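You operate a simulated robot arm through the tools that you are given. There is no shell and no other tool. Be economical: measure what you need, move in short steps, check, and stop when the job is done.

You run a simulated robot arm. Do the job below in one go: nothing can be reset, and whatever is moved stays where it is left.

Task
Fit the clip named on the card to the slat in the clip setter.
Fine: lock the slat first; draw the pusher back and free the slat after.

The check looks at the end state, three seconds after you hand in, the way a careful person would. Anything else that was tipped, shoved, dropped, spilled or broken makes it a failure.

Robot
A 7-joint arm with a two-finger parallel gripper, fixed in place. Base frame: the origin is at the foot of the arm, x ahead of it, y to its left, z up; the work surface is at about z = 0. Lengths are in mm, angles in degrees, forces in N, time in s.
With the tool pointing down near the work surface it reaches from about 220 to 580 mm from the base axis. Its first joint turns from -66.0 to 66.0 degrees. Payload 2.5 kg.
The TCP is the grasp point between the finger pads, 23 mm short of the fingertips. In the tool frame z runs along the fingers and y along their closing line. The gripper opens to 94 mm. The fingers are 38 mm wide and 10 mm thick; the gripper's body (54 by 96 mm) begins 39 mm behind the TCP.
Orientation is that of the tool frame in the base frame, as [roll, pitch, yaw] about the fixed x, y, z axes, in that order (R = Rz(yaw) Ry(pitch) Rx(roll)). With the fingers straight down and closing along the base's y, the tool's x points along the base's -x, its y along +y and its z along -z.

Tools
- The arm moves only by the tool servo_tool. Its argument "rows" is a list of rows, each a list of 7 numbers: the shift along the base's x, y, z in units of 25 mm (1.0 is 25 mm), then the turn, a rotation vector about the base's x, y, z in units of 5 degrees (1.0 is 5 degrees), then the opening, from 0 (shut) to 1 (fully open). In form: [[dx, dy, dz, ax, ay, az, grip], ...]. A call has 1 to 12 rows; each row shifts and turns the commanded pose from where the row before left it. A call with a number of a shift or a turn outside -1 to 1 is refused whole. A row lasts 0.2 s, in which the tool goes at most 50 mm and 8.6 degrees; a call with a longer step from one row to the next is refused whole, and so is a gripper value outside its range. A pose out of reach is approached as far as the arm can. The call stops where the force on the tool passes 90 N (or 10 N more than at its start, if that is more) or the arm is blocked; 0.2 s more then pass. The fingers move at their own pace (about 108 mm/s each) and stop on an object; they squeeze with about 28 N. The grip force told is the motor's: it shows also when the fingers shut on nothing. Time passes only in rows, and 0.2 s behind the last, so rows that do not move let the fingers close. It gives the time, the measured TCP pose, the force on the tool (base axes), the opening and the grip force at its end, in the units of the frame above (readings bear some noise).
- Cameras (640 x 400 px; columns grow to the right, rows downward): "scene" is fixed at [117.6, -425.7, 558.8]; the picture's right is [0.68, -0.73, 0.00], its down [-0.38, -0.36, -0.85] and it looks along [0.62, 0.58, -0.52] (base axes); focal length 313 px, centre (320, 200). "wrist" rides on the gripper at [-39, 0, -44] in the tool frame; the picture's right is [0.00, -1.00, 0.00], its down [0.97, 0.00, -0.24] and it looks along [0.24, 0.00, 0.97] (tool axes); focal length 218 px, centre (320, 200).
- get_image(camera): a new picture of that camera. The clock stands still meanwhile.
- locate(camera, pixels): for up to 12 pixels [column, row] of the newest picture of that camera ("zoom" is the newest enlarged one), the place [x, y, z] in the base frame of the surface seen there, good to about 2 mm, but the place of the scene camera against the robot may be out by one fixed shift of up to 25 mm in any direction. The clock stands still meanwhile.
- close_up(camera, box): a new picture of the part [left, top, right, bottom] of that camera's present view, enlarged. The clock stands still meanwhile.
- job_done(): hands the job in; it is judged then, once.

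Keep the steps short. Do not move on a guess: measure, check each grasp and each placing, and mend mistakes. In all there are 80 turns and 46 pictures (those below and enlarged ones count). Leave the gripper open and the arm clear of the work at the hand-in unless told otherwise, and finish with a single line.

The tools are called after "Emit:" by a JSON object that holds its "fn" and its "kwargs". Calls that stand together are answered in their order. servo_tool: Moves the arm, as the interface text tells. Its arguments: {"type":"object","properties":{"rows":{"type":"array","items":{"type":"array","items":{"type":"number"}}}},"required":["rows"]} The other tools are called the same way: get_image (camera) takes a picture; locate (camera, pixels) gives the place of the surface under pixels of a picture; close_up (camera, box) takes an enlarged picture of a part of a camera's view; job_done () hands the job in.

At the start:

```text
clock: 0.0
ee_pos: [380.7, -29.5, 370.0]
orientation: [180.0, 0.0, -180.0]
ft_force: [-0.4, -0.5, 0.2]
width: 93.9
gripper_force: 0.1
```

scene: 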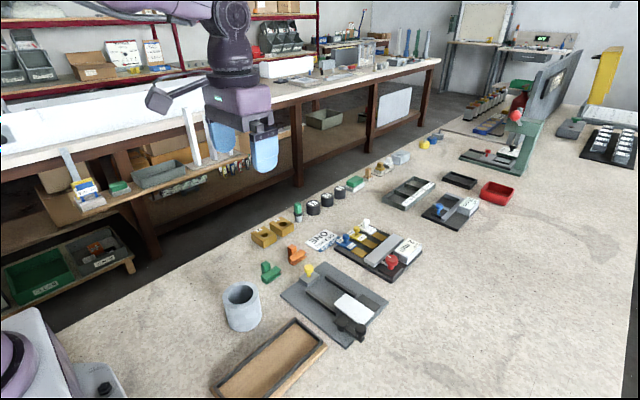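
wrist: 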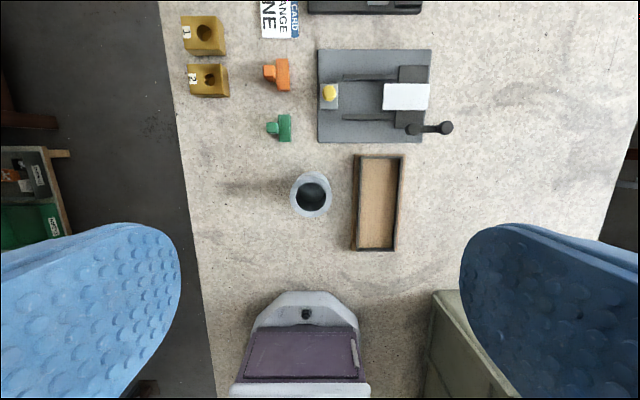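

I see a card near wrist (280,15), an orange and a green clip, and a grey fixture near (375,95). I'll enlarge these.

Emit:
{"fn": "close_up", "kwargs": {"camera": "wrist", "box": [170, 0, 470, 190]}}

Emit:
{"fn": "close_up", "kwargs": {"camera": "scene", "box": [220, 190, 440, 350]}}

```text
2.11 times, centred on (320, 95) of wrist
```

zoom: 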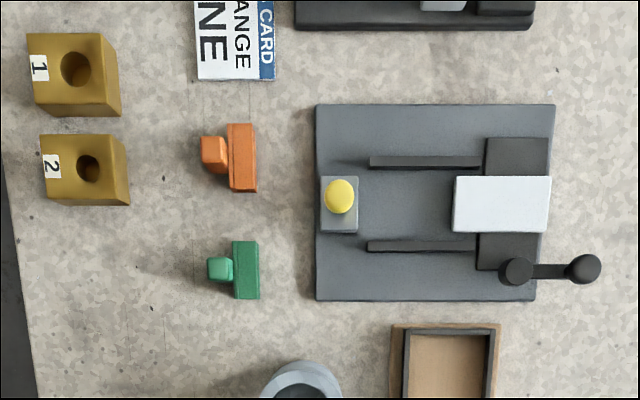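

```text
2.50 times, centred on (330, 270) of scene
```

zoom: 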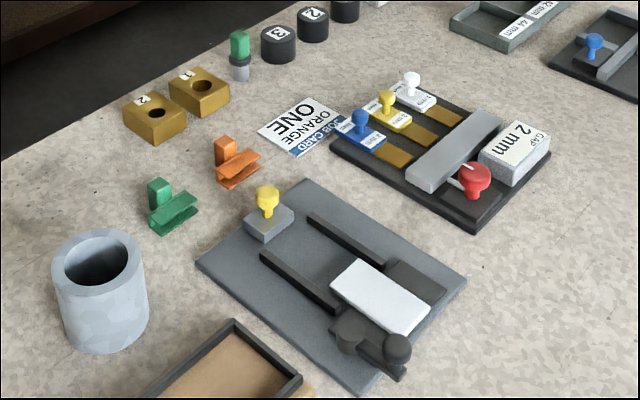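

The card reads "ORANGE ONE". I'll measure the clip, setter, pusher, slat and lever with the wrist camera.

Emit:
{"fn": "get_image", "kwargs": {"camera": "wrist"}}

Emit:
{"fn": "locate", "kwargs": {"camera": "wrist", "pixels": [[284, 74], [269, 73], [329, 92], [405, 97], [384, 97], [428, 97], [412, 129], [446, 128], [360, 76], [360, 117], [350, 60], [410, 75]]}}

```text
41 pictures are left
```

wrist: 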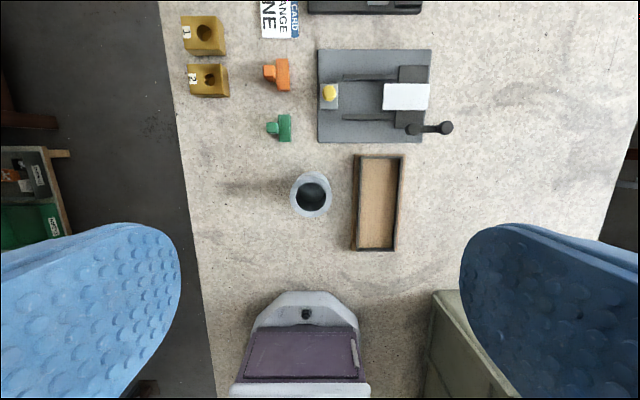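

```text
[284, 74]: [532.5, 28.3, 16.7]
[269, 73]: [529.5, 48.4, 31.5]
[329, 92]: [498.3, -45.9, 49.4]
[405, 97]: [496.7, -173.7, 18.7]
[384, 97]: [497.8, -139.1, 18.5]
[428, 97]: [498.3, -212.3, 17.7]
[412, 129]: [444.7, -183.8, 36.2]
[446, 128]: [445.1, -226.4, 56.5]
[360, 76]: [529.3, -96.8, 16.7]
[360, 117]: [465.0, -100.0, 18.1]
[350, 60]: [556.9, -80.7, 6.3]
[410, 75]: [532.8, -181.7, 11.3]
```

Moving closer above the clip/setter for a better look.

Emit:
{"fn": "servo_tool", "kwargs": {"rows": [[1, -0.4, -1, 0, 0, 0, 1], [1, -0.4, -1, 0, 0, 0, 1], [1, -0.4, -1, 0, 0, 0, 1], [0.6, 0, -1, 0, 0, 0, 1], [0, 0, -1, 0, 0, 0, 1]]}}

Emit:
{"fn": "close_up", "kwargs": {"camera": "wrist", "box": [120, 40, 520, 290]}}

Emit:
{"fn": "close_up", "kwargs": {"camera": "scene", "box": [255, 230, 315, 290]}}

```text
clock: 1.2
ee_pos: [471.1, -61.2, 245.6]
orientation: [-180.0, 0.1, -179.9]
ft_force: [-0.6, -0.9, -0.4]
width: 94.1
gripper_force: 0.0
```

```text
1.60 times, centred on (320, 165) of wrist
```

zoom: 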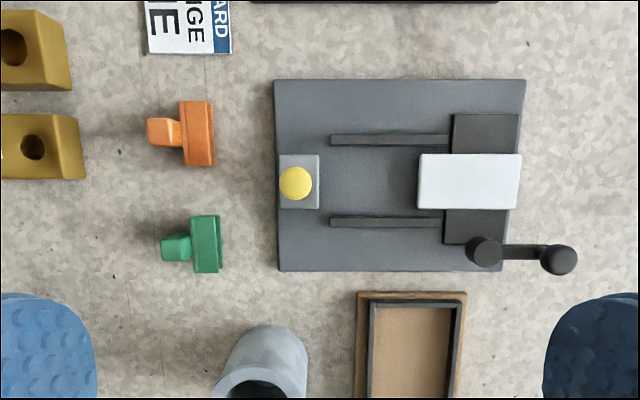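

```text
6.67 times, centred on (285, 260) of scene
```

zoom: 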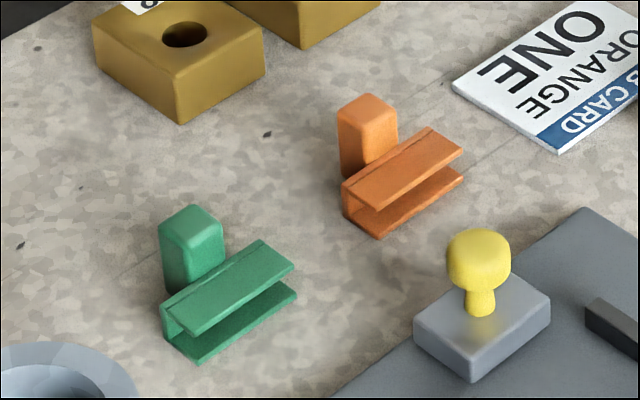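

The orange clip's mouth faces -y, towards the slat; its post is behind. Now I'll measure details and look at the lever.

Emit:
{"fn": "close_up", "kwargs": {"camera": "scene", "box": [310, 280, 400, 350]}}

Emit:
{"fn": "get_image", "kwargs": {"camera": "wrist"}}

Emit:
{"fn": "locate", "kwargs": {"camera": "wrist", "pixels": [[220, 123], [237, 106], [250, 106], [237, 140], [250, 140], [253, 123], [305, 155], [298, 153], [318, 153], [318, 139], [318, 168], [382, 153]]}}

Emit:
{"fn": "locate", "kwargs": {"camera": "wrist", "pixels": [[384, 138], [384, 168], [443, 138], [443, 168], [422, 197], [445, 197], [470, 202], [330, 125], [330, 130], [330, 175], [330, 181], [400, 185]]}}

```text
5.71 times, centred on (355, 315) of scene
```

zoom: 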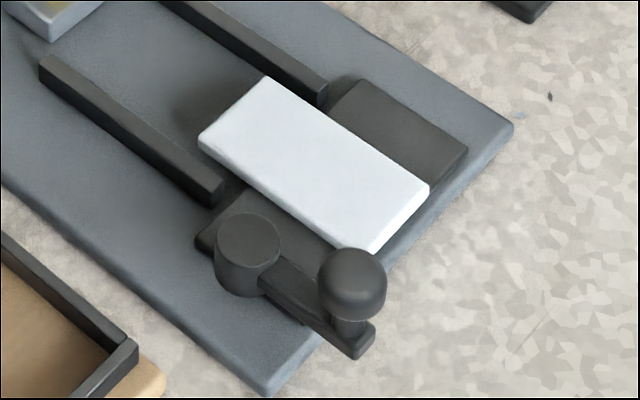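

```text
37 pictures are left
```

wrist: 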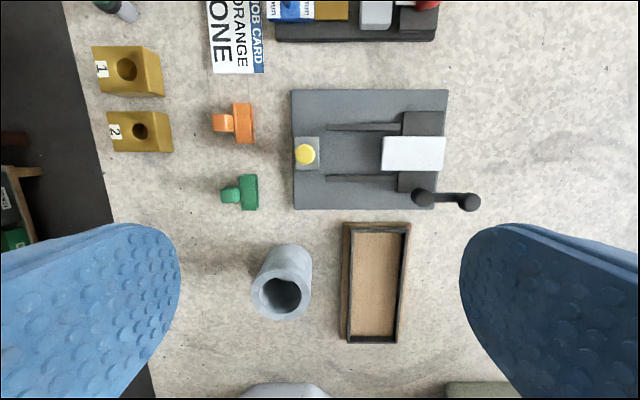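

```text
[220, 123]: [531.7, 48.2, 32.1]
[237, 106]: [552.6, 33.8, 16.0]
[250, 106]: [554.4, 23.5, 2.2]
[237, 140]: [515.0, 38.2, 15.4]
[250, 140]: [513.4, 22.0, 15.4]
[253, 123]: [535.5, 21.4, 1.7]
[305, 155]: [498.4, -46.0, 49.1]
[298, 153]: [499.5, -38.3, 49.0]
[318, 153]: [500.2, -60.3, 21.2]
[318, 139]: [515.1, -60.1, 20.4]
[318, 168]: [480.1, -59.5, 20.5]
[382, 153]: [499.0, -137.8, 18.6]
```

```text
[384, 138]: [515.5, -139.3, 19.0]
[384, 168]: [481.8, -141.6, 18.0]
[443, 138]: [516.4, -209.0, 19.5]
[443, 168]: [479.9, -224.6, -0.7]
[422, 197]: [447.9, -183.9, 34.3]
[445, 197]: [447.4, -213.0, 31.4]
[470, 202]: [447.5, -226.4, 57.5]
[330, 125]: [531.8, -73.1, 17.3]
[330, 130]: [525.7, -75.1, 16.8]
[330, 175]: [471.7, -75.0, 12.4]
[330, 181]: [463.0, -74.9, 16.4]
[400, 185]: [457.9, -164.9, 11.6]
```

The lever pivots at about (446,-184) with its knob at (447,-226,57), pointing away from the slat, so it's unlocked. I'll go above the knob with a partly closed gripper.

Emit:
{"fn": "servo_tool", "kwargs": {"rows": [[-0.5, -1, -0.5, 0, 0, 0, 0.6], [-0.46, -1, -0.5, 0, 0, 0, 0.53], [0, -1, -1, 0, 0, 0, 0.53], [0, -1, -1, 0, 0, 0, 0.53], [0, -1, -1, 0, 0, 0, 0.53], [0, -1, -1, 0, 0, 0, 0.53], [0, -0.6, 0, 0, 0, 0, 0.53]]}}

Emit:
{"fn": "get_image", "kwargs": {"camera": "wrist"}}

```text
clock: 2.8
ee_pos: [447.5, -225.5, 118.2]
orientation: [-180.0, 0.0, -180.0]
ft_force: [-0.3, -0.1, 0.1]
width: 49.9
gripper_force: 0.0
```

```text
36 pictures are left
```

wrist: 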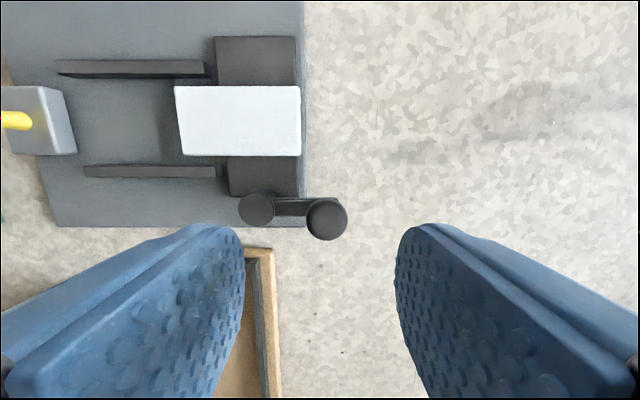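

Knob is at (326,218). Measuring it.

Emit:
{"fn": "locate", "kwargs": {"camera": "wrist", "pixels": [[326, 215], [308, 218], [345, 218], [326, 200], [326, 237], [257, 208], [285, 207], [285, 213], [285, 200], [242, 208], [275, 208]]}}

```text
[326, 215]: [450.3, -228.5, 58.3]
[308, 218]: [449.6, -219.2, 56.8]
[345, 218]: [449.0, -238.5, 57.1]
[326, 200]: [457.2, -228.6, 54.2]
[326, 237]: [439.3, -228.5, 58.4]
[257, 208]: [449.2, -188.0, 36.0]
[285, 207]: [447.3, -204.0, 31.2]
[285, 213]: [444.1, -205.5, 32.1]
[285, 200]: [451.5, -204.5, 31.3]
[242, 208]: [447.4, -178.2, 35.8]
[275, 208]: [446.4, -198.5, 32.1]
```

Knob centre (448.5,-228.5), top 58. Descending to TCP z≈60 (tips at 37, above lever plate at 32) and gripping.

Emit:
{"fn": "servo_tool", "kwargs": {"rows": [[0.04, -0.12, -0.8, 0, 0, 0, 0.53], [0, 0, -0.8, 0, 0, 0, 0.53], [0, 0, -0.72, 0, 0, 0, 0.53], [0, 0, 0, 0, 0, 0, 0.1], [0, 0, 0, 0, 0, 0, 0.1], [0, 0, 0, 0, 0, 0, 0.1]]}}

```text
clock: 4.2
ee_pos: [448.6, -228.2, 60.0]
orientation: [-179.8, 0.0, -179.9]
ft_force: [3.1, -5.9, -4.6]
width: 21.5
gripper_force: 45.2
```

Knob is held (21.5 mm). Swinging it towards +x in a small first step.

Emit:
{"fn": "servo_tool", "kwargs": {"rows": [[0.285, 0.025, 0, 0, 0, 0, 0.1], [0.276, 0.074, 0, 0, 0, 0, 0.1], [0, 0, 0, 0, 0, 0, 0.1]]}}

```text
clock: 5.0
ee_pos: [461.9, -226.3, 60.6]
orientation: [-179.9, -0.2, -179.9]
ft_force: [-8.4, -9.8, -5.2]
width: 21.6
gripper_force: 44.8
```

It turns freely. Continuing on the arc to 60°.

Emit:
{"fn": "servo_tool", "kwargs": {"rows": [[0.26, 0.12, 0, 0, 0, 0, 0.1], [0.234, 0.164, 0, 0, 0, 0, 0.1], [0.2, 0.2, 0, 0, 0, 0, 0.1], [0.164, 0.234, 0, 0, 0, 0, 0.1], [0, 0, 0, 0, 0, 0, 0.1]]}}

Emit:
{"fn": "close_up", "kwargs": {"camera": "scene", "box": [270, 230, 430, 350]}}

```text
clock: 6.2
ee_pos: [485.1, -213.5, 63.4]
orientation: [-179.3, 0.6, 179.9]
ft_force: [22.0, -35.5, -12.2]
width: 21.2
gripper_force: 44.6
```

```text
3.33 times, centred on (350, 290) of scene
```

zoom: 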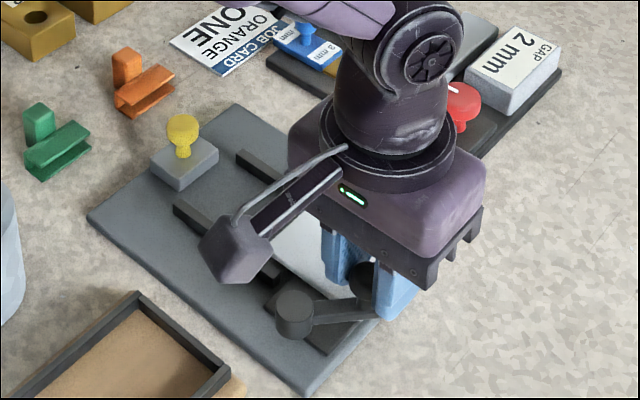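

The tool is being pulled outward (22,-35 N), so my radius is a little off or it's near a stop. I'll ease the grip and measure the knob.

Emit:
{"fn": "servo_tool", "kwargs": {"rows": [[0, 0, 0, 0, 0, 0, 0.5], [0, 0, 0, 0, 0, 0, 0.5], [0, 0, 0.8, 0, 0, 0, 0.5], [0, 0, 0.8, 0, 0, 0, 0.5], [0, 0, 0.7, 0, 0, 0, 0.5]]}}

Emit:
{"fn": "get_image", "kwargs": {"camera": "wrist"}}

```text
clock: 7.4
ee_pos: [484.9, -207.1, 118.3]
orientation: [180.0, 0.1, 179.9]
ft_force: [-1.1, 0.6, -0.1]
width: 47.0
gripper_force: 0.0
```

```text
34 pictures are left
```

wrist: 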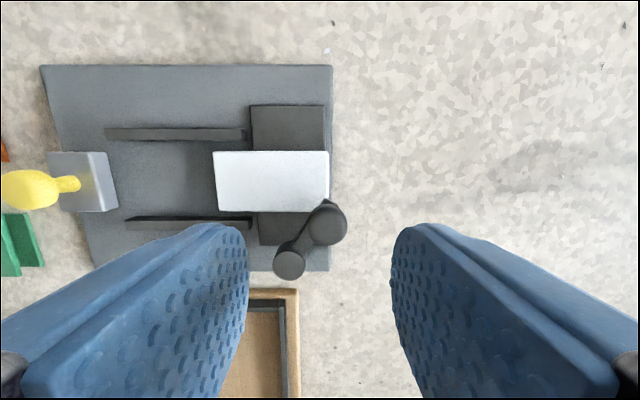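

Emit:
{"fn": "locate", "kwargs": {"camera": "wrist", "pixels": [[327, 222], [310, 224], [345, 224], [327, 206], [327, 240], [289, 266], [276, 266], [304, 266], [289, 254], [289, 278], [300, 245], [324, 201]]}}

Emit:
{"fn": "close_up", "kwargs": {"camera": "wrist", "box": [240, 160, 360, 280]}}

```text
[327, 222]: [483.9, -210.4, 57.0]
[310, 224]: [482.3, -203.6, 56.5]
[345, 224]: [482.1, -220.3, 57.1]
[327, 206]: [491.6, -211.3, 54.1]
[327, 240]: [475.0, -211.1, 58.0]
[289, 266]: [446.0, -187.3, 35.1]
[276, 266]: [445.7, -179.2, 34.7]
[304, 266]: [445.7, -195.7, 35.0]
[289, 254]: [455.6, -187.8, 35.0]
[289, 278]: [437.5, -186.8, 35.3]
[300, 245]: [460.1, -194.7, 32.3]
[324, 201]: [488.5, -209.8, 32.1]
```

```text
3.33 times, centred on (300, 220) of wrist
```

zoom: 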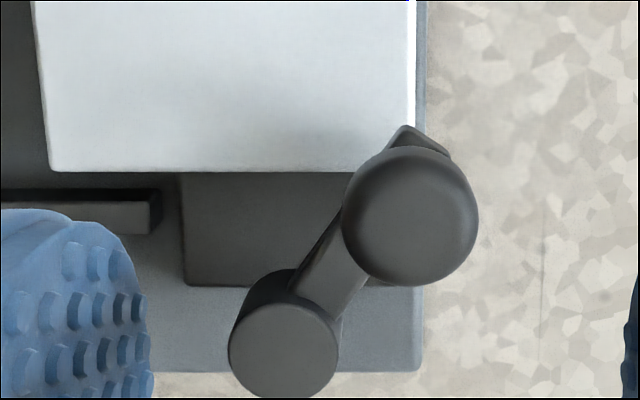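

Pivot (446,-187), radius ~43.5, lever now at ~56°. Regripping the knob at (483,-211.5) and continuing to 90°.

Emit:
{"fn": "servo_tool", "kwargs": {"rows": [[-0.06, -0.18, -0.8, 0, 0, 0, 0.5], [0, 0, -0.8, 0, 0, 0, 0.5], [0, 0, -0.74, 0, 0, 0, 0.5], [0, 0, 0, 0, 0, 0, 0.1], [0, 0, 0, 0, 0, 0, 0.1], [0.14, 0.24, 0, 0, 0, 0, 0.1], [0.1, 0.26, 0, 0, 0, 0, 0.1], [0, 0, 0, 0, 0, 0, 0.1]]}}

```text
clock: 9.2
ee_pos: [490.7, -201.5, 61.1]
orientation: [-179.8, 0.3, 180.0]
ft_force: [14.3, -17.6, -18.0]
width: 21.7
gripper_force: 44.6
```

Continuing the swing; it's at ~72°.

Emit:
{"fn": "servo_tool", "kwargs": {"rows": [[0, 0.2, 0, 0, 0, 0, 0.1], [0, 0.2, 0, 0, 0, 0, 0.1], [0, 0.1, 0, 0, 0, 0, 0.1], [0, 0, 0, 0, 0, 0, 0.1]]}}

```text
clock: 10.2
ee_pos: [489.5, -186.6, 61.3]
orientation: [-179.9, 0.1, 180.0]
ft_force: [10.4, -11.9, -4.4]
width: 21.4
gripper_force: 44.6
```

Now at ~90°. A small extra nudge to feel for a stop.

Emit:
{"fn": "servo_tool", "kwargs": {"rows": [[0, 0.1, 0, 0, 0, 0, 0.1], [0, 0.1, 0, 0, 0, 0, 0.1], [0, 0, 0, 0, 0, 0, 0.1]]}}

```text
clock: 11.0
ee_pos: [488.5, -185.6, 61.0]
orientation: [-179.6, 0.3, 179.9]
ft_force: [13.0, -28.8, -1.5]
width: 21.3
gripper_force: 45.2
```

A stop: it moved 1 mm of 5, and the force rose. The lever is locked at 90°. Releasing, lifting, and checking.

Emit:
{"fn": "servo_tool", "kwargs": {"rows": [[0, -0.15, 0, 0, 0, 0, 0.5], [0, 0, 0, 0, 0, 0, 0.5], [0, 0, 0.8, 0, 0, 0, 0.5], [0, 0, 0.8, 0, 0, 0, 0.5], [0, 0, 0.8, 0, 0, 0, 0.5], [0, 0, 1, 0, 0, 0, 0.5]]}}

Emit:
{"fn": "get_image", "kwargs": {"camera": "wrist"}}

```text
clock: 12.4
ee_pos: [490.8, -186.5, 144.9]
orientation: [-180.0, 0.1, 179.9]
ft_force: [0.5, 0.4, 0.2]
width: 47.0
gripper_force: 0.0
```

```text
32 pictures are left
```

wrist: 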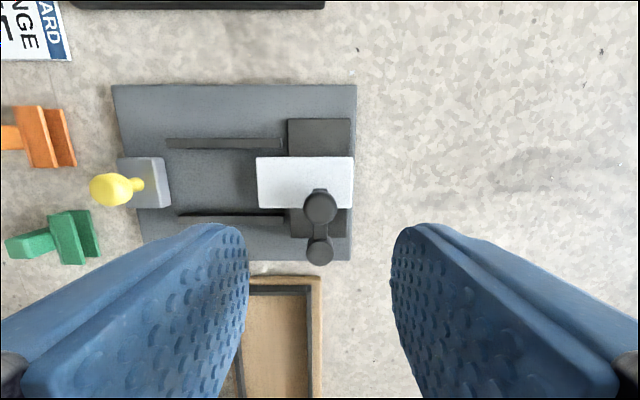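

The lever now lies across the slat — locked. Moving over the orange clip to measure it.

Emit:
{"fn": "servo_tool", "kwargs": {"rows": [[0.2, 1, 0, 0, 0, 0, 0.6], [0.2, 1, 0, 0, 0, 0, 0.6], [0.2, 1, 0, 0, 0, 0, 0.6], [0.2, 1, 0, 0, 0, 0, 0.6], [0.2, 1, 0, 0, 0, 0, 0.6], [0.2, 1, 0, 0, 0, 0, 0.6], [0.16, 1, 0, 0, 0, 0, 0.6], [0, 1, 0, 0, 0, 0, 0.6], [0, 1, 0, 0, 0, 0, 0.6], [0, 0, 0, 0, 0, 0, 0.6]]}}

Emit:
{"fn": "get_image", "kwargs": {"camera": "wrist"}}

```text
clock: 14.6
ee_pos: [522.6, 39.3, 145.0]
orientation: [-180.0, 0.0, -179.9]
ft_force: [-0.7, 0.3, -0.5]
width: 56.4
gripper_force: 0.1
```

```text
31 pictures are left
```

wrist: 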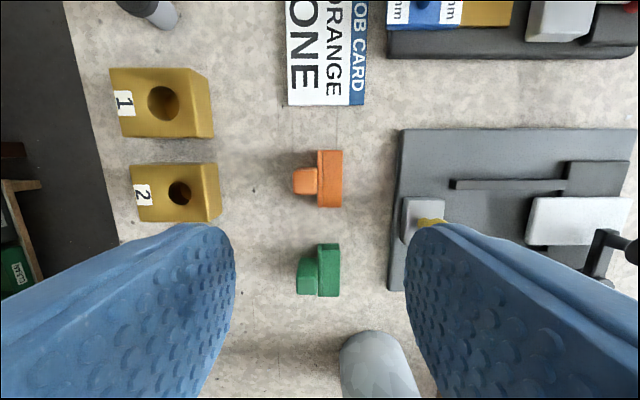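

Emit:
{"fn": "close_up", "kwargs": {"camera": "wrist", "box": [270, 130, 370, 230]}}

Emit:
{"fn": "locate", "kwargs": {"camera": "wrist", "pixels": [[305, 181], [295, 181], [314, 181], [305, 170], [305, 192], [320, 180], [340, 180], [330, 154], [330, 205], [318, 200]]}}

```text
4.00 times, centred on (320, 180) of wrist
```

zoom: 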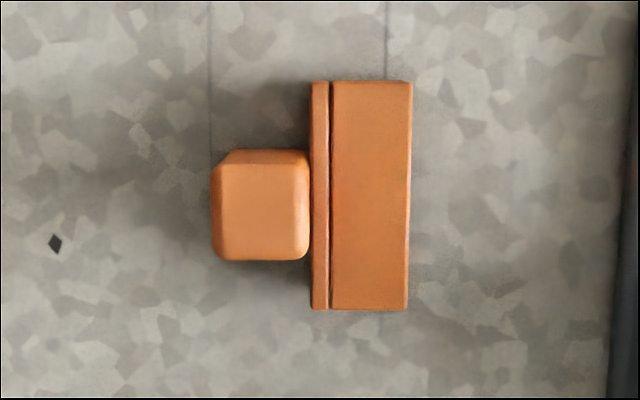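

```text
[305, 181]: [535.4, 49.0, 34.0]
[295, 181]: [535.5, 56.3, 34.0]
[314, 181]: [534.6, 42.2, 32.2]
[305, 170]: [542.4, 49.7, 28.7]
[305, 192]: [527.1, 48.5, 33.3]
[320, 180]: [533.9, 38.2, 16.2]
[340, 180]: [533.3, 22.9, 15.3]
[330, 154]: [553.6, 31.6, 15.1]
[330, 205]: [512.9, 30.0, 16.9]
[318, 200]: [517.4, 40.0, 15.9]
```

Post: y 41.5–57.5, x 526–543, top z 34; channel top z 16. Descending to TCP (534,49.5,43) so tips stay at z 20, above the channel, and gripping.

Emit:
{"fn": "servo_tool", "kwargs": {"rows": [[0.46, 0.4, -0.6, 0, 0, 0, 0.5], [0, 0, -1, 0, 0, 0, 0.5], [0, 0, -1, 0, 0, 0, 0.5], [0, 0, -0.8, 0, 0, 0, 0.5], [0, 0, -0.68, 0, 0, 0, 0.5], [0, 0, 0, 0, 0, 0, 0.5]]}}

Emit:
{"fn": "servo_tool", "kwargs": {"rows": [[0, 0, 0, 0, 0, 0, 0.05], [0, 0, 0, 0, 0, 0, 0.05], [0, 0, 0, 0, 0, 0, 0.05], [0, 0, 0, 0, 0, 0, 0.05]]}}

```text
clock: 16.0
ee_pos: [533.0, 48.4, 43.1]
orientation: [-179.9, 0.0, -180.0]
ft_force: [0.0, -0.9, 0.6]
width: 47.0
gripper_force: 0.1
```

```text
clock: 17.0
ee_pos: [534.5, 50.3, 44.1]
orientation: [180.0, 0.0, 179.9]
ft_force: [-0.1, 0.0, -0.1]
width: 16.7
gripper_force: 27.9
```

Post gripped (16.7 mm). Lifting and checking.

Emit:
{"fn": "servo_tool", "kwargs": {"rows": [[0, 0, 0.6, 0, 0, 0, 0.05], [0, 0, 1, 0, 0, 0, 0.05], [0, 0, 1, 0, 0, 0, 0.05], [0, 0, 0.4, 0, 0, 0, 0.05], [-0.2, -0.8, 0, 0, 0, 0, 0.05], [-0.4, -1, 0, 0, 0, 0, 0.05], [-0.4, -1, 0, 0, 0, 0, 0.05], [-0.4, -1, 0, 0, 0, 0, 0.05], [0, -0.8, 0, 0, 0, 0, 0.05], [0, -0.96, 0, 0, 0, 0, 0.05], [0, 0, 0, 0, 0, 0, 0.05]]}}

Emit:
{"fn": "get_image", "kwargs": {"camera": "wrist"}}

Emit:
{"fn": "close_up", "kwargs": {"camera": "scene", "box": [260, 200, 420, 350]}}

```text
clock: 19.4
ee_pos: [498.0, -90.6, 119.9]
orientation: [179.9, 0.0, 180.0]
ft_force: [0.6, 0.0, 0.2]
width: 4.8
gripper_force: 0.1
```

```text
29 pictures are left
```

wrist: 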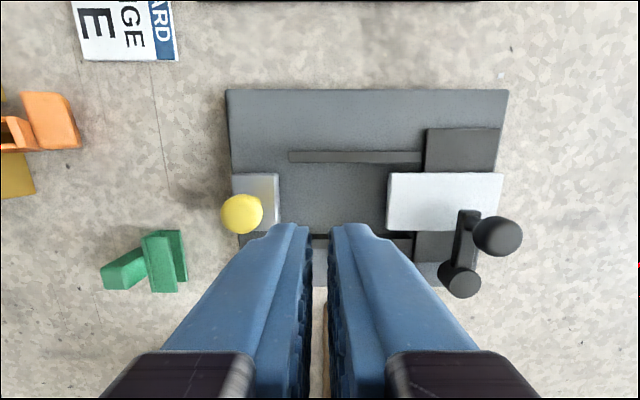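

```text
2.67 times, centred on (340, 275) of scene
```

zoom: 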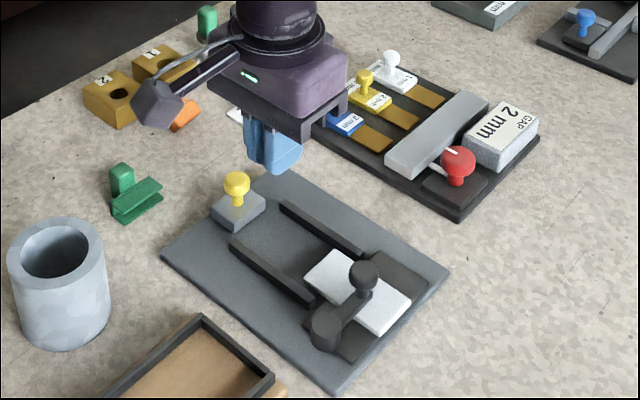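

The clip slipped out and is lying near block 2. I'll go back, open the gripper, and look.

Emit:
{"fn": "servo_tool", "kwargs": {"rows": [[0, 0.8, 0.8, 0, 0, 0, 0.3], [0.2, 1, 0.8, 0, 0, 0, 0.6], [0.2, 1, 0.2, 0, 0, 0, 0.8], [0.2, 1, 0, 0, 0, 0, 1], [0, 1, 0, 0, 0, 0, 1], [0, 1, 0, 0, 0, 0, 1], [0, 0, 0, 0, 0, 0, 1]]}}

Emit:
{"fn": "get_image", "kwargs": {"camera": "wrist"}}

Emit:
{"fn": "close_up", "kwargs": {"camera": "scene", "box": [240, 205, 340, 285]}}

```text
clock: 21.0
ee_pos: [511.9, 54.8, 164.4]
orientation: [179.9, -0.1, -179.9]
ft_force: [-0.3, -0.6, 0.0]
width: 94.1
gripper_force: 0.0
```

```text
27 pictures are left
```

wrist: 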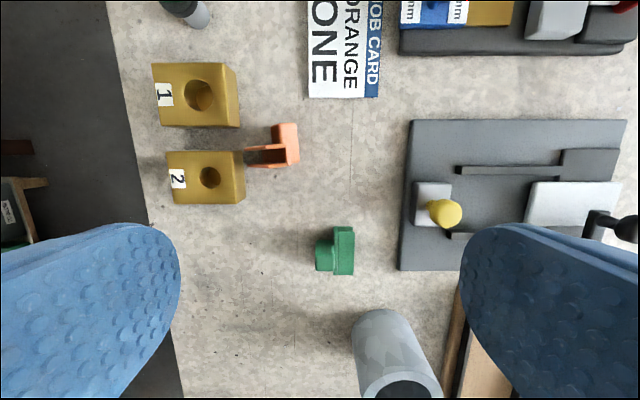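

```text
5.00 times, centred on (290, 245) of scene
```

zoom: 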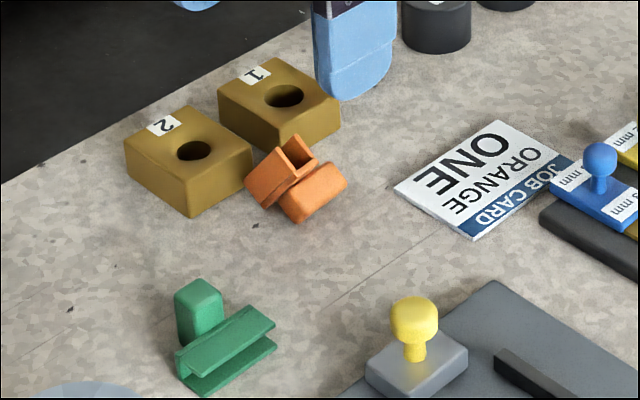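

Emit:
{"fn": "close_up", "kwargs": {"camera": "wrist", "box": [220, 100, 320, 190]}}

Emit:
{"fn": "locate", "kwargs": {"camera": "wrist", "pixels": [[285, 130], [296, 130], [290, 155], [296, 162], [280, 150], [262, 149], [262, 157], [262, 163], [250, 155], [285, 158], [243, 170], [238, 190]]}}

```text
4.44 times, centred on (270, 145) of wrist
```

zoom: 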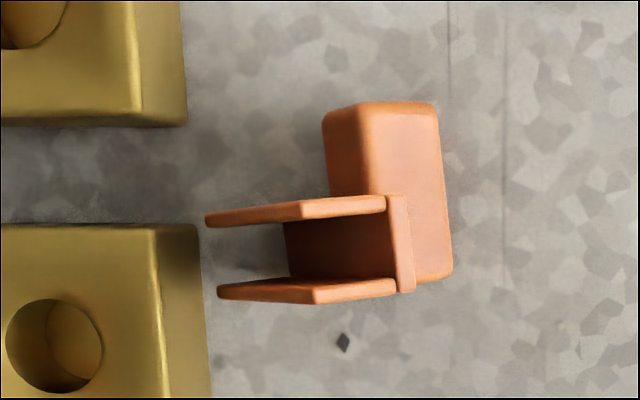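

```text
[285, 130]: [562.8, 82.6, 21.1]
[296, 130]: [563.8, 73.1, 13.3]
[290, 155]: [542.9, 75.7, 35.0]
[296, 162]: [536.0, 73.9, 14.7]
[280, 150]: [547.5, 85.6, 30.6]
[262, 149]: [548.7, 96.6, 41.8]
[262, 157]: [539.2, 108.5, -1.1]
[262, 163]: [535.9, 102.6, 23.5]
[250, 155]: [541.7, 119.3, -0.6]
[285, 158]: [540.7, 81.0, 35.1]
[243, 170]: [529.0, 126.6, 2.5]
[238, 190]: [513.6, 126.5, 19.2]
```

The clip now rests on its side: post pointing +x (z 0–22, centre about y 82), mouth tilted up towards +y. I'll regrip it across its base and post top (34 mm along x), so I turn the tool +90° about z while moving above it.

Emit:
{"fn": "servo_tool", "kwargs": {"rows": [[0.2, 0.1, 0, 0, 0, 1, 1], [0.2, 0.1, 0, 0, 0, 1, 1], [0.2, 0.1, 0, 0, 0, 1, 1], [0.2, 0.1, 0, 0, 0, 1, 1], [0.2, 0.1, 0, 0, 0, 1, 0.9], [0.2, 0.1, 0, 0, 0, 1, 0.8], [0.2, 0.1, 0, 0, 0, 1, 0.7], [0.2, 0.1, 0, 0, 0, 1, 0.65], [0, 0.1, 0, 0, 0, 1, 0.65], [0, 0.1, 0, 0, 0, 1, 0.65], [0, 0, 0, 0, 0, 1, 0.65], [0, 0, 0, 0, 0, 1, 0.65]]}}

Emit:
{"fn": "servo_tool", "kwargs": {"rows": [[0, 0, 0, 0, 0, 1, 0.65], [0, 0, 0, 0, 0, 1, 0.65], [0, 0, 0, 0, 0, 1, 0.65], [0, 0, 0, 0, 0, 1, 0.65], [0, 0, 0, 0, 0, 1, 0.65], [0, 0, 0, 0, 0, 1, 0.65], [0, 0, 0, 0, 0, 0.6, 0.65], [0, 0, 0, 0, 0, 0, 0.65]]}}

Emit:
{"fn": "get_image", "kwargs": {"camera": "wrist"}}

```text
clock: 23.6
ee_pos: [553.5, 80.3, 164.0]
orientation: [180.0, 0.0, -119.8]
ft_force: [-0.6, 0.5, 0.2]
width: 60.8
gripper_force: 0.1
```

```text
clock: 25.4
ee_pos: [554.4, 80.2, 165.3]
orientation: [179.9, 0.1, -86.8]
ft_force: [0.9, -0.1, -0.3]
width: 61.0
gripper_force: 0.1
```

```text
24 pictures are left
```

wrist: 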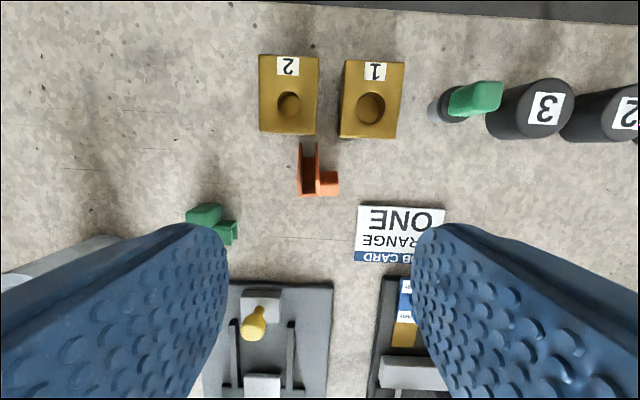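

Emit:
{"fn": "locate", "kwargs": {"camera": "wrist", "pixels": [[330, 178], [330, 190], [336, 184], [322, 190], [308, 193], [300, 165], [318, 165], [357, 207], [300, 190], [316, 145], [312, 133], [345, 138]]}}

Emit:
{"fn": "close_up", "kwargs": {"camera": "wrist", "box": [280, 125, 360, 205]}}

```text
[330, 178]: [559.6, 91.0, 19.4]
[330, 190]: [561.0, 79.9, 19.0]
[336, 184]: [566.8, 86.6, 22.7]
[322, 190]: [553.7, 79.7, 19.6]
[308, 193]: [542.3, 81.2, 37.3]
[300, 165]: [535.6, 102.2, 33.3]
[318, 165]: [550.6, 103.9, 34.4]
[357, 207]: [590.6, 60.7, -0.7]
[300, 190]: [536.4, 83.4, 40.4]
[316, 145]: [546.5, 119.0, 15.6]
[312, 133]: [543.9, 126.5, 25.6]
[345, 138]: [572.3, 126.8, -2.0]
```

```text
5.00 times, centred on (320, 165) of wrist
```

zoom: 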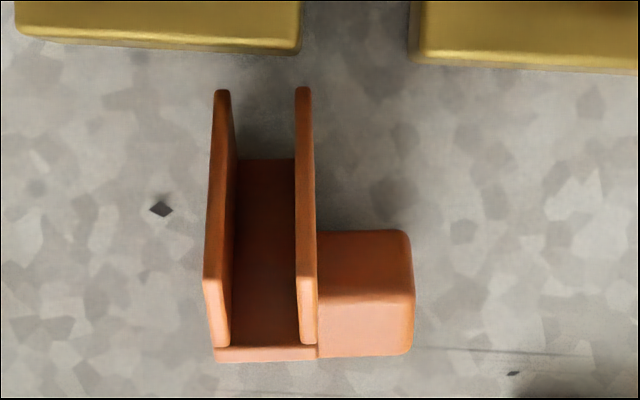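

Post spans x 535–569 and is centred near y 84, z 11. Descending to TCP (552,84,26), opening 52 mm.

Emit:
{"fn": "servo_tool", "kwargs": {"rows": [[-0.1, 0.15, -1, 0, 0, 0, 0.56], [0, 0, -1, 0, 0, 0, 0.56], [0, 0, -1, 0, 0, 0, 0.56], [0, 0, -1, 0, 0, 0, 0.56], [0, 0, -0.8, 0, 0, 0, 0.56], [0, 0, -0.4, 0, 0, 0, 0.56], [0, 0, -0.34, 0, 0, 0, 0.56], [0, 0, 0, 0, 0, 0, 0.56]]}}

Emit:
{"fn": "servo_tool", "kwargs": {"rows": [[0, 0, 0, 0, 0, 0, 0.3], [0, 0, 0, 0, 0, 0, 0.25], [0, 0, 0, 0, 0, 0, 0.25], [0, 0, 0, 0, 0, 0, 0.25]]}}

```text
clock: 27.2
ee_pos: [551.5, 84.9, 24.6]
orientation: [-180.0, 0.0, -87.0]
ft_force: [0.0, 0.5, 0.1]
width: 52.7
gripper_force: 0.1
```

```text
clock: 28.2
ee_pos: [552.4, 84.8, 23.7]
orientation: [180.0, 0.0, -87.0]
ft_force: [0.4, -0.1, 0.6]
width: 33.0
gripper_force: 27.7
```

Gripped at 33 mm, as expected. Lifting gently.

Emit:
{"fn": "servo_tool", "kwargs": {"rows": [[0, 0, 0.2, 0, 0, 0, 0.25], [0, 0, 0.3, 0, 0, 0, 0.25], [0, 0, 0.4, 0, 0, 0, 0.25], [0, 0, 0.5, 0, 0, 0, 0.25], [0, 0, 0.6, 0, 0, 0, 0.25], [0, 0, 0.6, 0, 0, 0, 0.25], [0, 0, 0.6, 0, 0, 0, 0.25], [0, 0, 0, 0, 0, 0, 0.25]]}}

Emit:
{"fn": "get_image", "kwargs": {"camera": "wrist"}}

```text
clock: 30.0
ee_pos: [551.7, 83.6, 106.6]
orientation: [-179.9, -0.1, -87.0]
ft_force: [-0.6, -0.3, -0.3]
width: 33.1
gripper_force: 28.6
```

```text
22 pictures are left
```

wrist: 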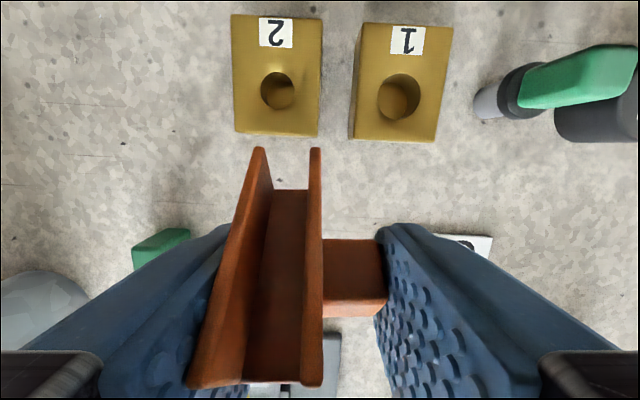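

Held squarely. I'll carry it slowly to the empty area right of the setter, around (450,-320), where I can re-orient it without disturbing anything.

Emit:
{"fn": "servo_tool", "kwargs": {"rows": [[0, -0.2, 0.4, 0, 0, 0, 0.25], [-0.1, -0.5, 0.5, 0, 0, 0, 0.25], [-0.2, -0.8, 0, 0, 0, 0, 0.25], [-0.2, -0.9, 0, 0, 0, 0, 0.25], [-0.25, -0.9, 0, 0, 0, 0, 0.25], [-0.25, -0.9, 0, 0, 0, 0, 0.25], [-0.25, -0.9, 0, 0, 0, 0, 0.25], [-0.25, -0.9, 0, 0, 0, 0, 0.25], [-0.25, -0.9, 0, 0, 0, 0, 0.25], [-0.25, -0.9, 0, 0, 0, 0, 0.25], [-0.25, -0.9, 0, 0, 0, 0, 0.25], [-0.25, -0.8, 0, 0, 0, 0, 0.25]]}}

Emit:
{"fn": "servo_tool", "kwargs": {"rows": [[-0.25, -0.9, 0, 0, 0, 0, 0.25], [-0.25, -0.9, 0, 0, 0, 0, 0.25], [-0.25, -0.9, 0, 0, 0, 0, 0.25], [-0.25, -0.9, 0, 0, 0, 0, 0.25], [-0.25, -0.9, 0, 0, 0, 0, 0.25], [-0.15, -0.8, 0, 0, 0, 0, 0.25], [0, -0.5, 0, 0, 0, 0, 0.25], [0, -0.26, 0, 0, 0, 0, 0.25], [0, 0, 0, 0, 0, 0, 0.25]]}}

Emit:
{"fn": "get_image", "kwargs": {"camera": "wrist"}}

```text
clock: 32.6
ee_pos: [489.0, -152.9, 128.7]
orientation: [179.9, -0.1, -87.1]
ft_force: [0.5, -0.1, -0.6]
width: 33.0
gripper_force: 28.3
```

```text
clock: 34.6
ee_pos: [453.9, -304.9, 127.6]
orientation: [-179.9, 0.0, -87.0]
ft_force: [-1.1, 0.5, -0.2]
width: 32.9
gripper_force: 28.3
```

```text
21 pictures are left
```

wrist: 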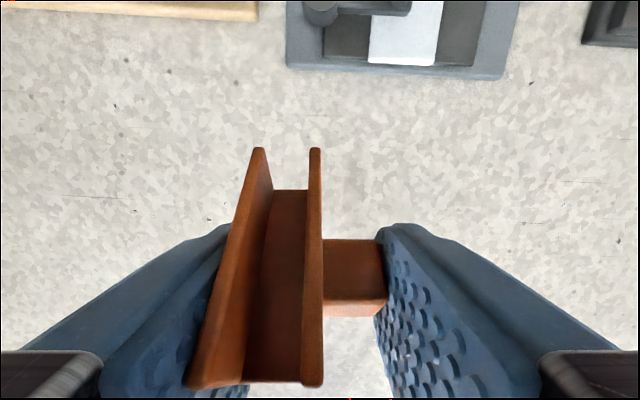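

Still held. Setting it down in the same pose here, opening, shifting +9 mm in y so the post sits towards the finger's lower corner, and regripping.

Emit:
{"fn": "servo_tool", "kwargs": {"rows": [[0, 0, -0.8, 0, 0, 0, 0.25], [0, 0, -0.8, 0, 0, 0, 0.25], [0, 0, -0.8, 0, 0, 0, 0.25], [0, 0, -0.8, 0, 0, 0, 0.25], [0, 0, -0.5, 0, 0, 0, 0.25], [0, 0, -0.2, 0, 0, 0, 0.25], [0, 0, -0.15, 0, 0, 0, 0.25], [0, 0, 0, 0, 0, 0, 0.25]]}}

Emit:
{"fn": "servo_tool", "kwargs": {"rows": [[0, 0, 0, 0, 0, 0, 0.38], [0, 0, 0, 0, 0, 0, 0.45], [0, 0.18, 0, 0, 0, 0, 0.45], [0, 0.18, 0, 0, 0, 0, 0.45], [0, 0, 0, 0, 0, 0, 0.45], [0, 0, 0, 0, 0, 0, 0.25], [0, 0, 0, 0, 0, 0, 0.25], [0, 0, 0, 0, 0, 0, 0.25]]}}

Emit:
{"fn": "get_image", "kwargs": {"camera": "wrist"}}

```text
clock: 36.4
ee_pos: [455.4, -305.4, 27.0]
orientation: [-180.0, 0.1, -86.9]
ft_force: [0.4, 0.7, 0.2]
width: 33.4
gripper_force: 28.1
```

```text
clock: 38.2
ee_pos: [454.4, -294.4, 27.0]
orientation: [-180.0, 0.0, -86.9]
ft_force: [0.3, -0.1, 0.5]
width: 33.2
gripper_force: 27.9
```

```text
20 pictures are left
```

wrist: 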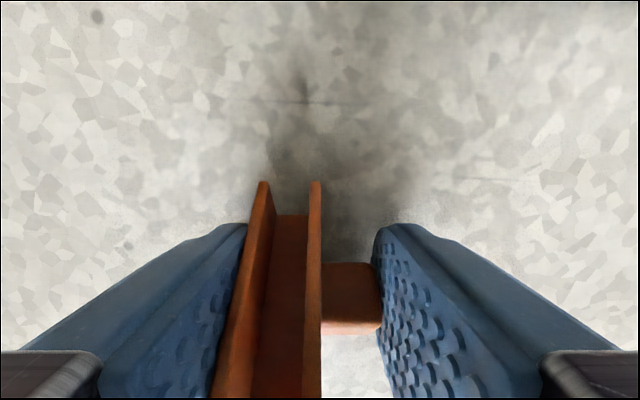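

Good regrip. Lifting 25 mm and tilting +35° about x so the mouth turns up.

Emit:
{"fn": "servo_tool", "kwargs": {"rows": [[0, 0, 0.4, 0, 0, 0, 0.25], [0, 0, 0.6, 0, 0, 0, 0.25], [0, 0, 0, 1, 0, 0, 0.25], [0, 0, 0, 1, 0, 0, 0.25], [0, 0, 0, 1, 0, 0, 0.25], [0, 0, 0, 1, 0, 0, 0.25], [0, 0, 0, 1, 0, 0, 0.25], [0, 0, 0, 1, 0, 0, 0.25], [0, 0, 0, 1, 0, 0, 0.25], [0, 0, 0, 0, 0, 0, 0.25]]}}

Emit:
{"fn": "close_up", "kwargs": {"camera": "scene", "box": [340, 290, 500, 400]}}

```text
clock: 40.4
ee_pos: [442.0, -289.1, 52.6]
orientation: [-177.9, 35.1, -86.3]
ft_force: [0.1, -0.1, 0.3]
width: 33.0
gripper_force: 27.9
out of reach, approached as far as the arm can: row 8, 9
```

```text
3.64 times, centred on (420, 345) of scene
```

zoom: 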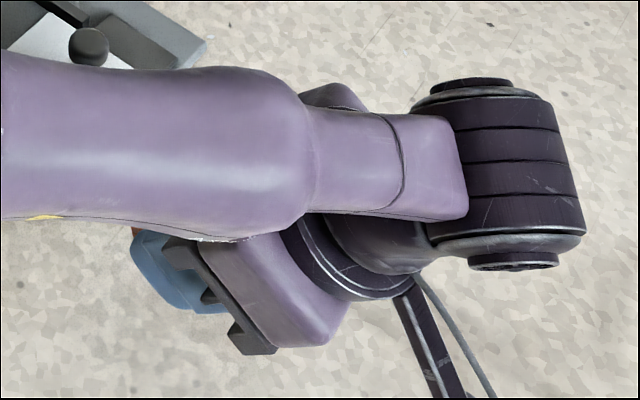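

Tilt reached, near the reach limit. Moving 60 mm closer to the robot, then checking before lowering.

Emit:
{"fn": "servo_tool", "kwargs": {"rows": [[-0.6, 0, 0, 0, 0, 0, 0.25], [-0.8, 0.2, 0, 0, 0, 0, 0.25], [-0.8, 0.2, 0, 0, 0, 0, 0.25], [-0.4, 0.2, 0, 0, 0, 0, 0.25], [0, 0, 0, 0, 0, 0, 0.25]]}}

```text
clock: 41.6
ee_pos: [376.3, -274.6, 51.9]
orientation: [-177.8, 34.9, -86.4]
ft_force: [0.3, 0.6, -0.1]
width: 32.9
gripper_force: 28.0
```

Lowering to TCP z≈32.

Emit:
{"fn": "servo_tool", "kwargs": {"rows": [[0, 0, -0.3, 0, 0, 0, 0.25], [0, 0, -0.3, 0, 0, 0, 0.25], [0, 0, -0.12, 0, 0, 0, 0.25], [0, 0, -0.08, 0, 0, 0, 0.25], [0, 0, 0, 0, 0, 0, 0.25]]}}

Emit:
{"fn": "get_image", "kwargs": {"camera": "wrist"}}

```text
clock: 42.8
ee_pos: [377.4, -275.8, 33.0]
orientation: [-177.9, 34.9, -86.4]
ft_force: [1.1, 0.7, 0.0]
width: 33.2
gripper_force: 28.1
```

```text
18 pictures are left
```

wrist: 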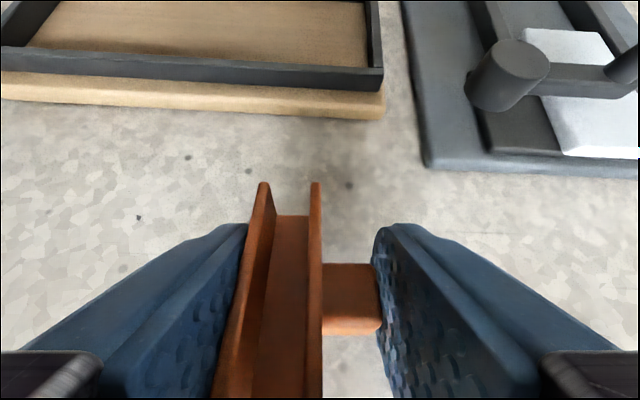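

No contact yet. Tilting 5° more, lowering 1.5 mm, then opening.

Emit:
{"fn": "servo_tool", "kwargs": {"rows": [[0, 0, 0, 1, 0, 0, 0.25], [0, 0, -0.06, 0, 0, 0, 0.25], [0, 0, 0, 0, 0, 0, 0.25], [0, 0, 0, 0, 0, 0, 0.5], [0, 0, 0, 0, 0, 0, 0.6], [0, 0, 0, 0, 0, 0, 0.6], [0, 0, 0, 0, 0, 0, 0.6]]}}

Emit:
{"fn": "get_image", "kwargs": {"camera": "wrist"}}

```text
clock: 44.4
ee_pos: [377.7, -275.0, 31.8]
orientation: [-177.5, 39.9, -86.1]
ft_force: [0.1, -0.3, 0.7]
width: 56.5
gripper_force: 0.0
```

```text
17 pictures are left
```

wrist: 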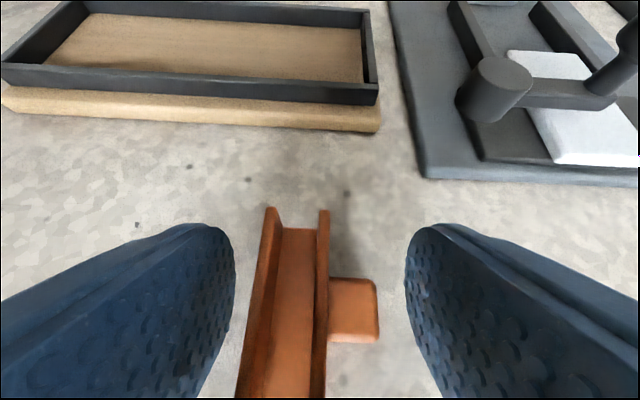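

The clip seems to have settled mouth up. Lifting away and levelling the tool to look.

Emit:
{"fn": "servo_tool", "kwargs": {"rows": [[0, 0, 0.6, 0, 0, 0, 0.6], [0, 0, 0.8, 0, 0, 0, 0.6], [0, 0, 1, 0, 0, 0, 0.8], [0, 0, 1, -1, 0, 0, 1], [0, 0, 1, -1, 0, 0, 1], [0, 0, 0, -1, 0, 0, 1], [0, 0, 0, -1, 0, 0, 1], [0, 0, 0, -1, 0, 0, 1], [0, 0, 0, -1, 0, 0, 1], [0, 0, 0, -1, 0, 0, 1], [0, 0, 0, -1, 0, 0, 1], [0, 0, 0, 0, 0, 0, 1]]}}

Emit:
{"fn": "get_image", "kwargs": {"camera": "wrist"}}

```text
clock: 47.0
ee_pos: [376.9, -274.6, 141.9]
orientation: [180.0, -0.2, -87.0]
ft_force: [-0.2, 0.3, 0.1]
width: 94.2
gripper_force: 0.0
```

```text
16 pictures are left
```

wrist: 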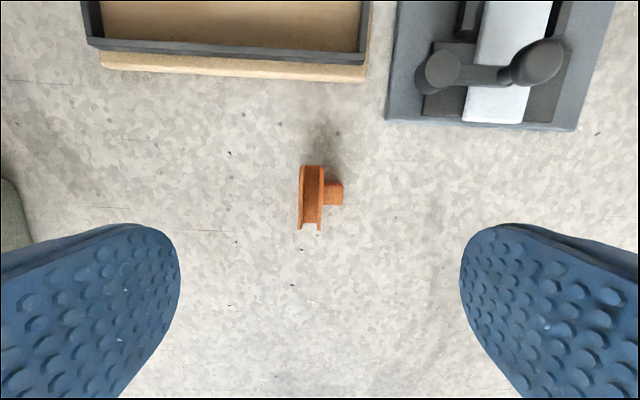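

Emit:
{"fn": "close_up", "kwargs": {"camera": "wrist", "box": [280, 150, 360, 240]}}

Emit:
{"fn": "locate", "kwargs": {"camera": "wrist", "pixels": [[304, 168], [302, 228], [321, 168], [320, 228], [312, 168], [312, 200], [312, 220], [340, 183], [340, 203], [333, 193], [338, 193]]}}

```text
4.44 times, centred on (320, 195) of wrist
```

zoom: 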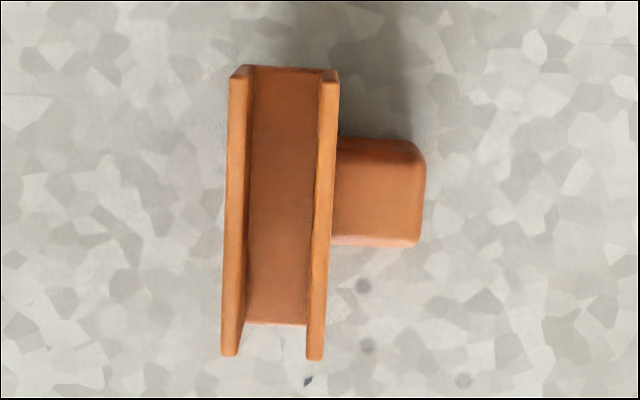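

```text
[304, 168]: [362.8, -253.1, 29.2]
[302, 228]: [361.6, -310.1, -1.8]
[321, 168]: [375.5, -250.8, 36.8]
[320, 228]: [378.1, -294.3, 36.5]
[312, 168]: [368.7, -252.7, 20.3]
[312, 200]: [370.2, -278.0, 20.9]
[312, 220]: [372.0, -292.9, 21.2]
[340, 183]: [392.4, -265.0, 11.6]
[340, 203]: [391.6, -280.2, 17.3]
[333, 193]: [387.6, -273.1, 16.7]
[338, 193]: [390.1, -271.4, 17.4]
```

It's resting flat, mouth up, post pointing +x: end faces at y≈-251 and -294, base at x≈361. Turning the tool back -90° to grip it across its ends (42 mm).

Emit:
{"fn": "servo_tool", "kwargs": {"rows": [[0, 0, 0, 0, 0, -1, 1], [0, 0, 0, 0, 0, -1, 1], [0, 0, 0, 0, 0, -1, 1], [0, 0, 0, 0, 0, -1, 1], [0, 0, 0, 0, 0, -1, 1], [0, 0, 0, 0, 0, -1, 1], [0, 0, 0, 0, 0, -1, 1], [0, 0, 0, 0, 0, -1, 1], [0, 0, 0, 0, 0, -1, 1], [0, 0, 0, 0, 0, -1, 1], [0, 0, 0, 0, 0, -1, 0.9], [0, 0, 0, 0, 0, -1, 0.8]]}}

Emit:
{"fn": "servo_tool", "kwargs": {"rows": [[0.06, 0.04, 0, 0, 0, -1, 0.75], [0.06, 0.04, 0, 0, 0, -1, 0.7], [0, 0, 0, 0, 0, -1, 0.65], [0, 0, 0, 0, 0, -1, 0.65], [0, 0, 0, 0, 0, -1, 0.65], [0, 0, 0, 0, 0, -1, 0.65], [0, 0, -1, 0, 0, 0, 0.65], [0, 0, -1, 0, 0, 0, 0.65], [0, 0, 0, 0, 0, 0, 0.65]]}}

Emit:
{"fn": "get_image", "kwargs": {"camera": "wrist"}}

```text
clock: 49.6
ee_pos: [378.8, -273.6, 141.9]
orientation: [-180.0, 0.0, -147.1]
ft_force: [-0.4, 0.0, 0.7]
width: 75.2
gripper_force: 0.1
```

```text
clock: 51.6
ee_pos: [379.8, -274.4, 91.4]
orientation: [179.9, 0.0, -177.1]
ft_force: [0.3, 0.1, -0.4]
width: 61.1
gripper_force: 0.1
```

```text
14 pictures are left
```

wrist: 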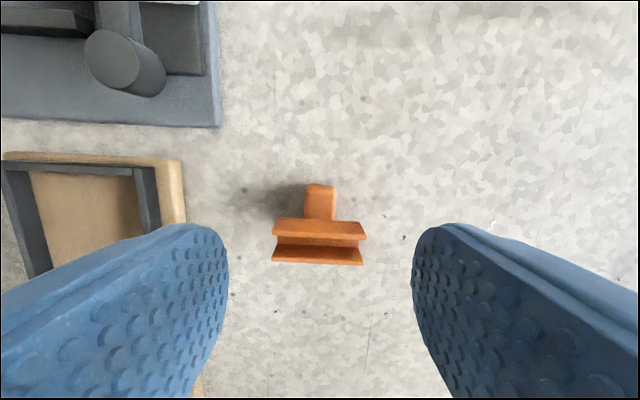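

Clip is centred between the fingers. Descending to z 27 and gripping the ends.

Emit:
{"fn": "servo_tool", "kwargs": {"rows": [[0, 0, -0.8, 0, 0, 0, 0.65], [0, 0, -0.8, 0, 0, 0, 0.65], [0, 0, -0.6, 0, 0, 0, 0.65], [0, 0, -0.36, 0, 0, 0, 0.65], [0, 0, 0, 0, 0, 0, 0.65], [0, 0, 0, 0, 0, 0, 0.4], [0, 0, 0, 0, 0, 0, 0.35], [0, 0, 0, 0, 0, 0, 0.35], [0, 0, 0, 0, 0, 0, 0.35]]}}

Emit:
{"fn": "servo_tool", "kwargs": {"rows": [[0, 0, 0.3, 0, 0, 0, 0.35], [0, 0, 0.6, 0, 0, 0, 0.35], [0.4, 0, 0.6, 0, 0, 0, 0.35], [0.8, 0, 0.5, 0, 0, 0, 0.35], [0.5, 0, 0, 0, 0, 0, 0.35], [0.3, 0, 0, 0, 0, 0, 0.35], [0, 0, 0, 0, 0, 0, 0.35]]}}

Emit:
{"fn": "get_image", "kwargs": {"camera": "wrist"}}

```text
clock: 53.6
ee_pos: [380.9, -273.3, 26.2]
orientation: [-179.9, 0.0, -177.0]
ft_force: [-0.3, -0.3, 0.0]
width: 45.7
gripper_force: 27.7
```

```text
clock: 55.2
ee_pos: [431.1, -271.0, 77.4]
orientation: [180.0, 0.0, -177.0]
ft_force: [0.6, 0.9, -0.3]
width: 45.4
gripper_force: 28.5
```

```text
13 pictures are left
```

wrist: 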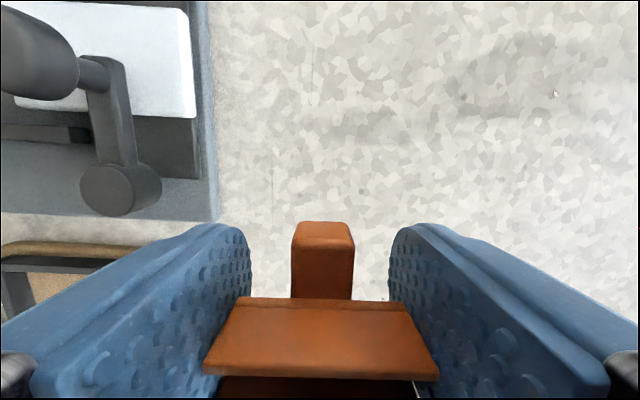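

Held at 45.5 mm. Tilting the tool outward (-65° about y) so the post rises.

Emit:
{"fn": "servo_tool", "kwargs": {"rows": [[0, 0, 0, 0.05, -1, 0, 0.35], [0, 0, 0, 0.05, -1, 0, 0.35], [0, 0, 0, 0.05, -1, 0, 0.35], [0, 0, 0, 0.05, -1, 0, 0.35], [0, 0, 0, 0.05, -1, 0, 0.35], [0, 0, 0, 0.05, -1, 0, 0.35], [0, 0, 0, 0.05, -1, 0, 0.35], [0, 0, 0, 0.05, -1, 0, 0.35], [0, 0, 0, 0.05, -1, 0, 0.35], [0, 0, 0, 0, 0, 0, 0.35]]}}

Emit:
{"fn": "servo_tool", "kwargs": {"rows": [[0, 0, 0, 0.05, -1, 0, 0.35], [0, 0, 0, 0.05, -1, 0, 0.35], [0, 0, 0, 0.05, -1, 0, 0.35], [0, 0, 0, 0.05, -1, 0, 0.35], [0, 0, 0, 0, 0, 0, 0.35]]}}

Emit:
{"fn": "close_up", "kwargs": {"camera": "scene", "box": [300, 270, 480, 400]}}

```text
clock: 57.4
ee_pos: [429.0, -265.9, 75.8]
orientation: [178.3, 38.9, -177.0]
ft_force: [-0.6, -0.8, -0.5]
width: 45.2
gripper_force: 28.3
out of reach, approached as far as the arm can: row 8
```

```text
clock: 58.6
ee_pos: [429.0, -264.6, 74.9]
orientation: [177.5, 58.4, -177.0]
ft_force: [0.1, -0.2, -0.6]
width: 45.4
gripper_force: 28.3
out of reach, approached as far as the arm can: row 1
```

```text
3.08 times, centred on (390, 335) of scene
```

zoom: 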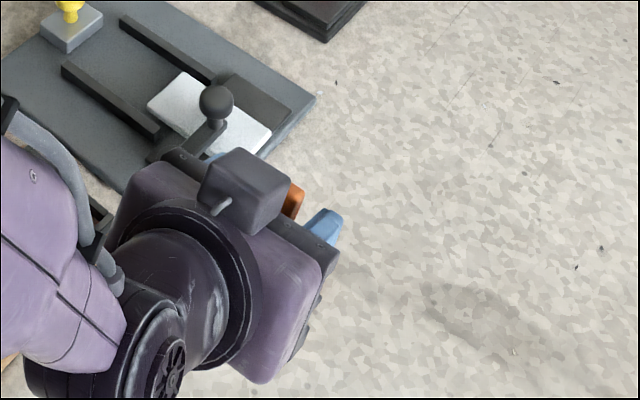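

Tilt 58° reached. Shifting 25 mm away from the setter and lowering towards z≈32.

Emit:
{"fn": "servo_tool", "kwargs": {"rows": [[0, -0.5, 0, 0, 0, 0, 0.35], [0, -0.5, -0.2, 0, 0, 0, 0.35], [0, 0, -0.5, 0, 0, 0, 0.35], [0, 0, -0.4, 0, 0, 0, 0.35], [0, 0, -0.3, 0, 0, 0, 0.35], [0, 0, -0.2, 0, 0, 0, 0.35], [0, 0, 0, 0, 0, 0, 0.35]]}}

```text
clock: 59.6
ee_pos: [429.3, -291.5, 57.9]
orientation: [176.6, 58.4, -178.6]
ft_force: [-6.4, 3.3, 14.8]
width: 45.3
gripper_force: 27.9
stopped in row 4: the force on the tool passed its limit (the readings are from after the stop); the commanded pose is now the measured one
```

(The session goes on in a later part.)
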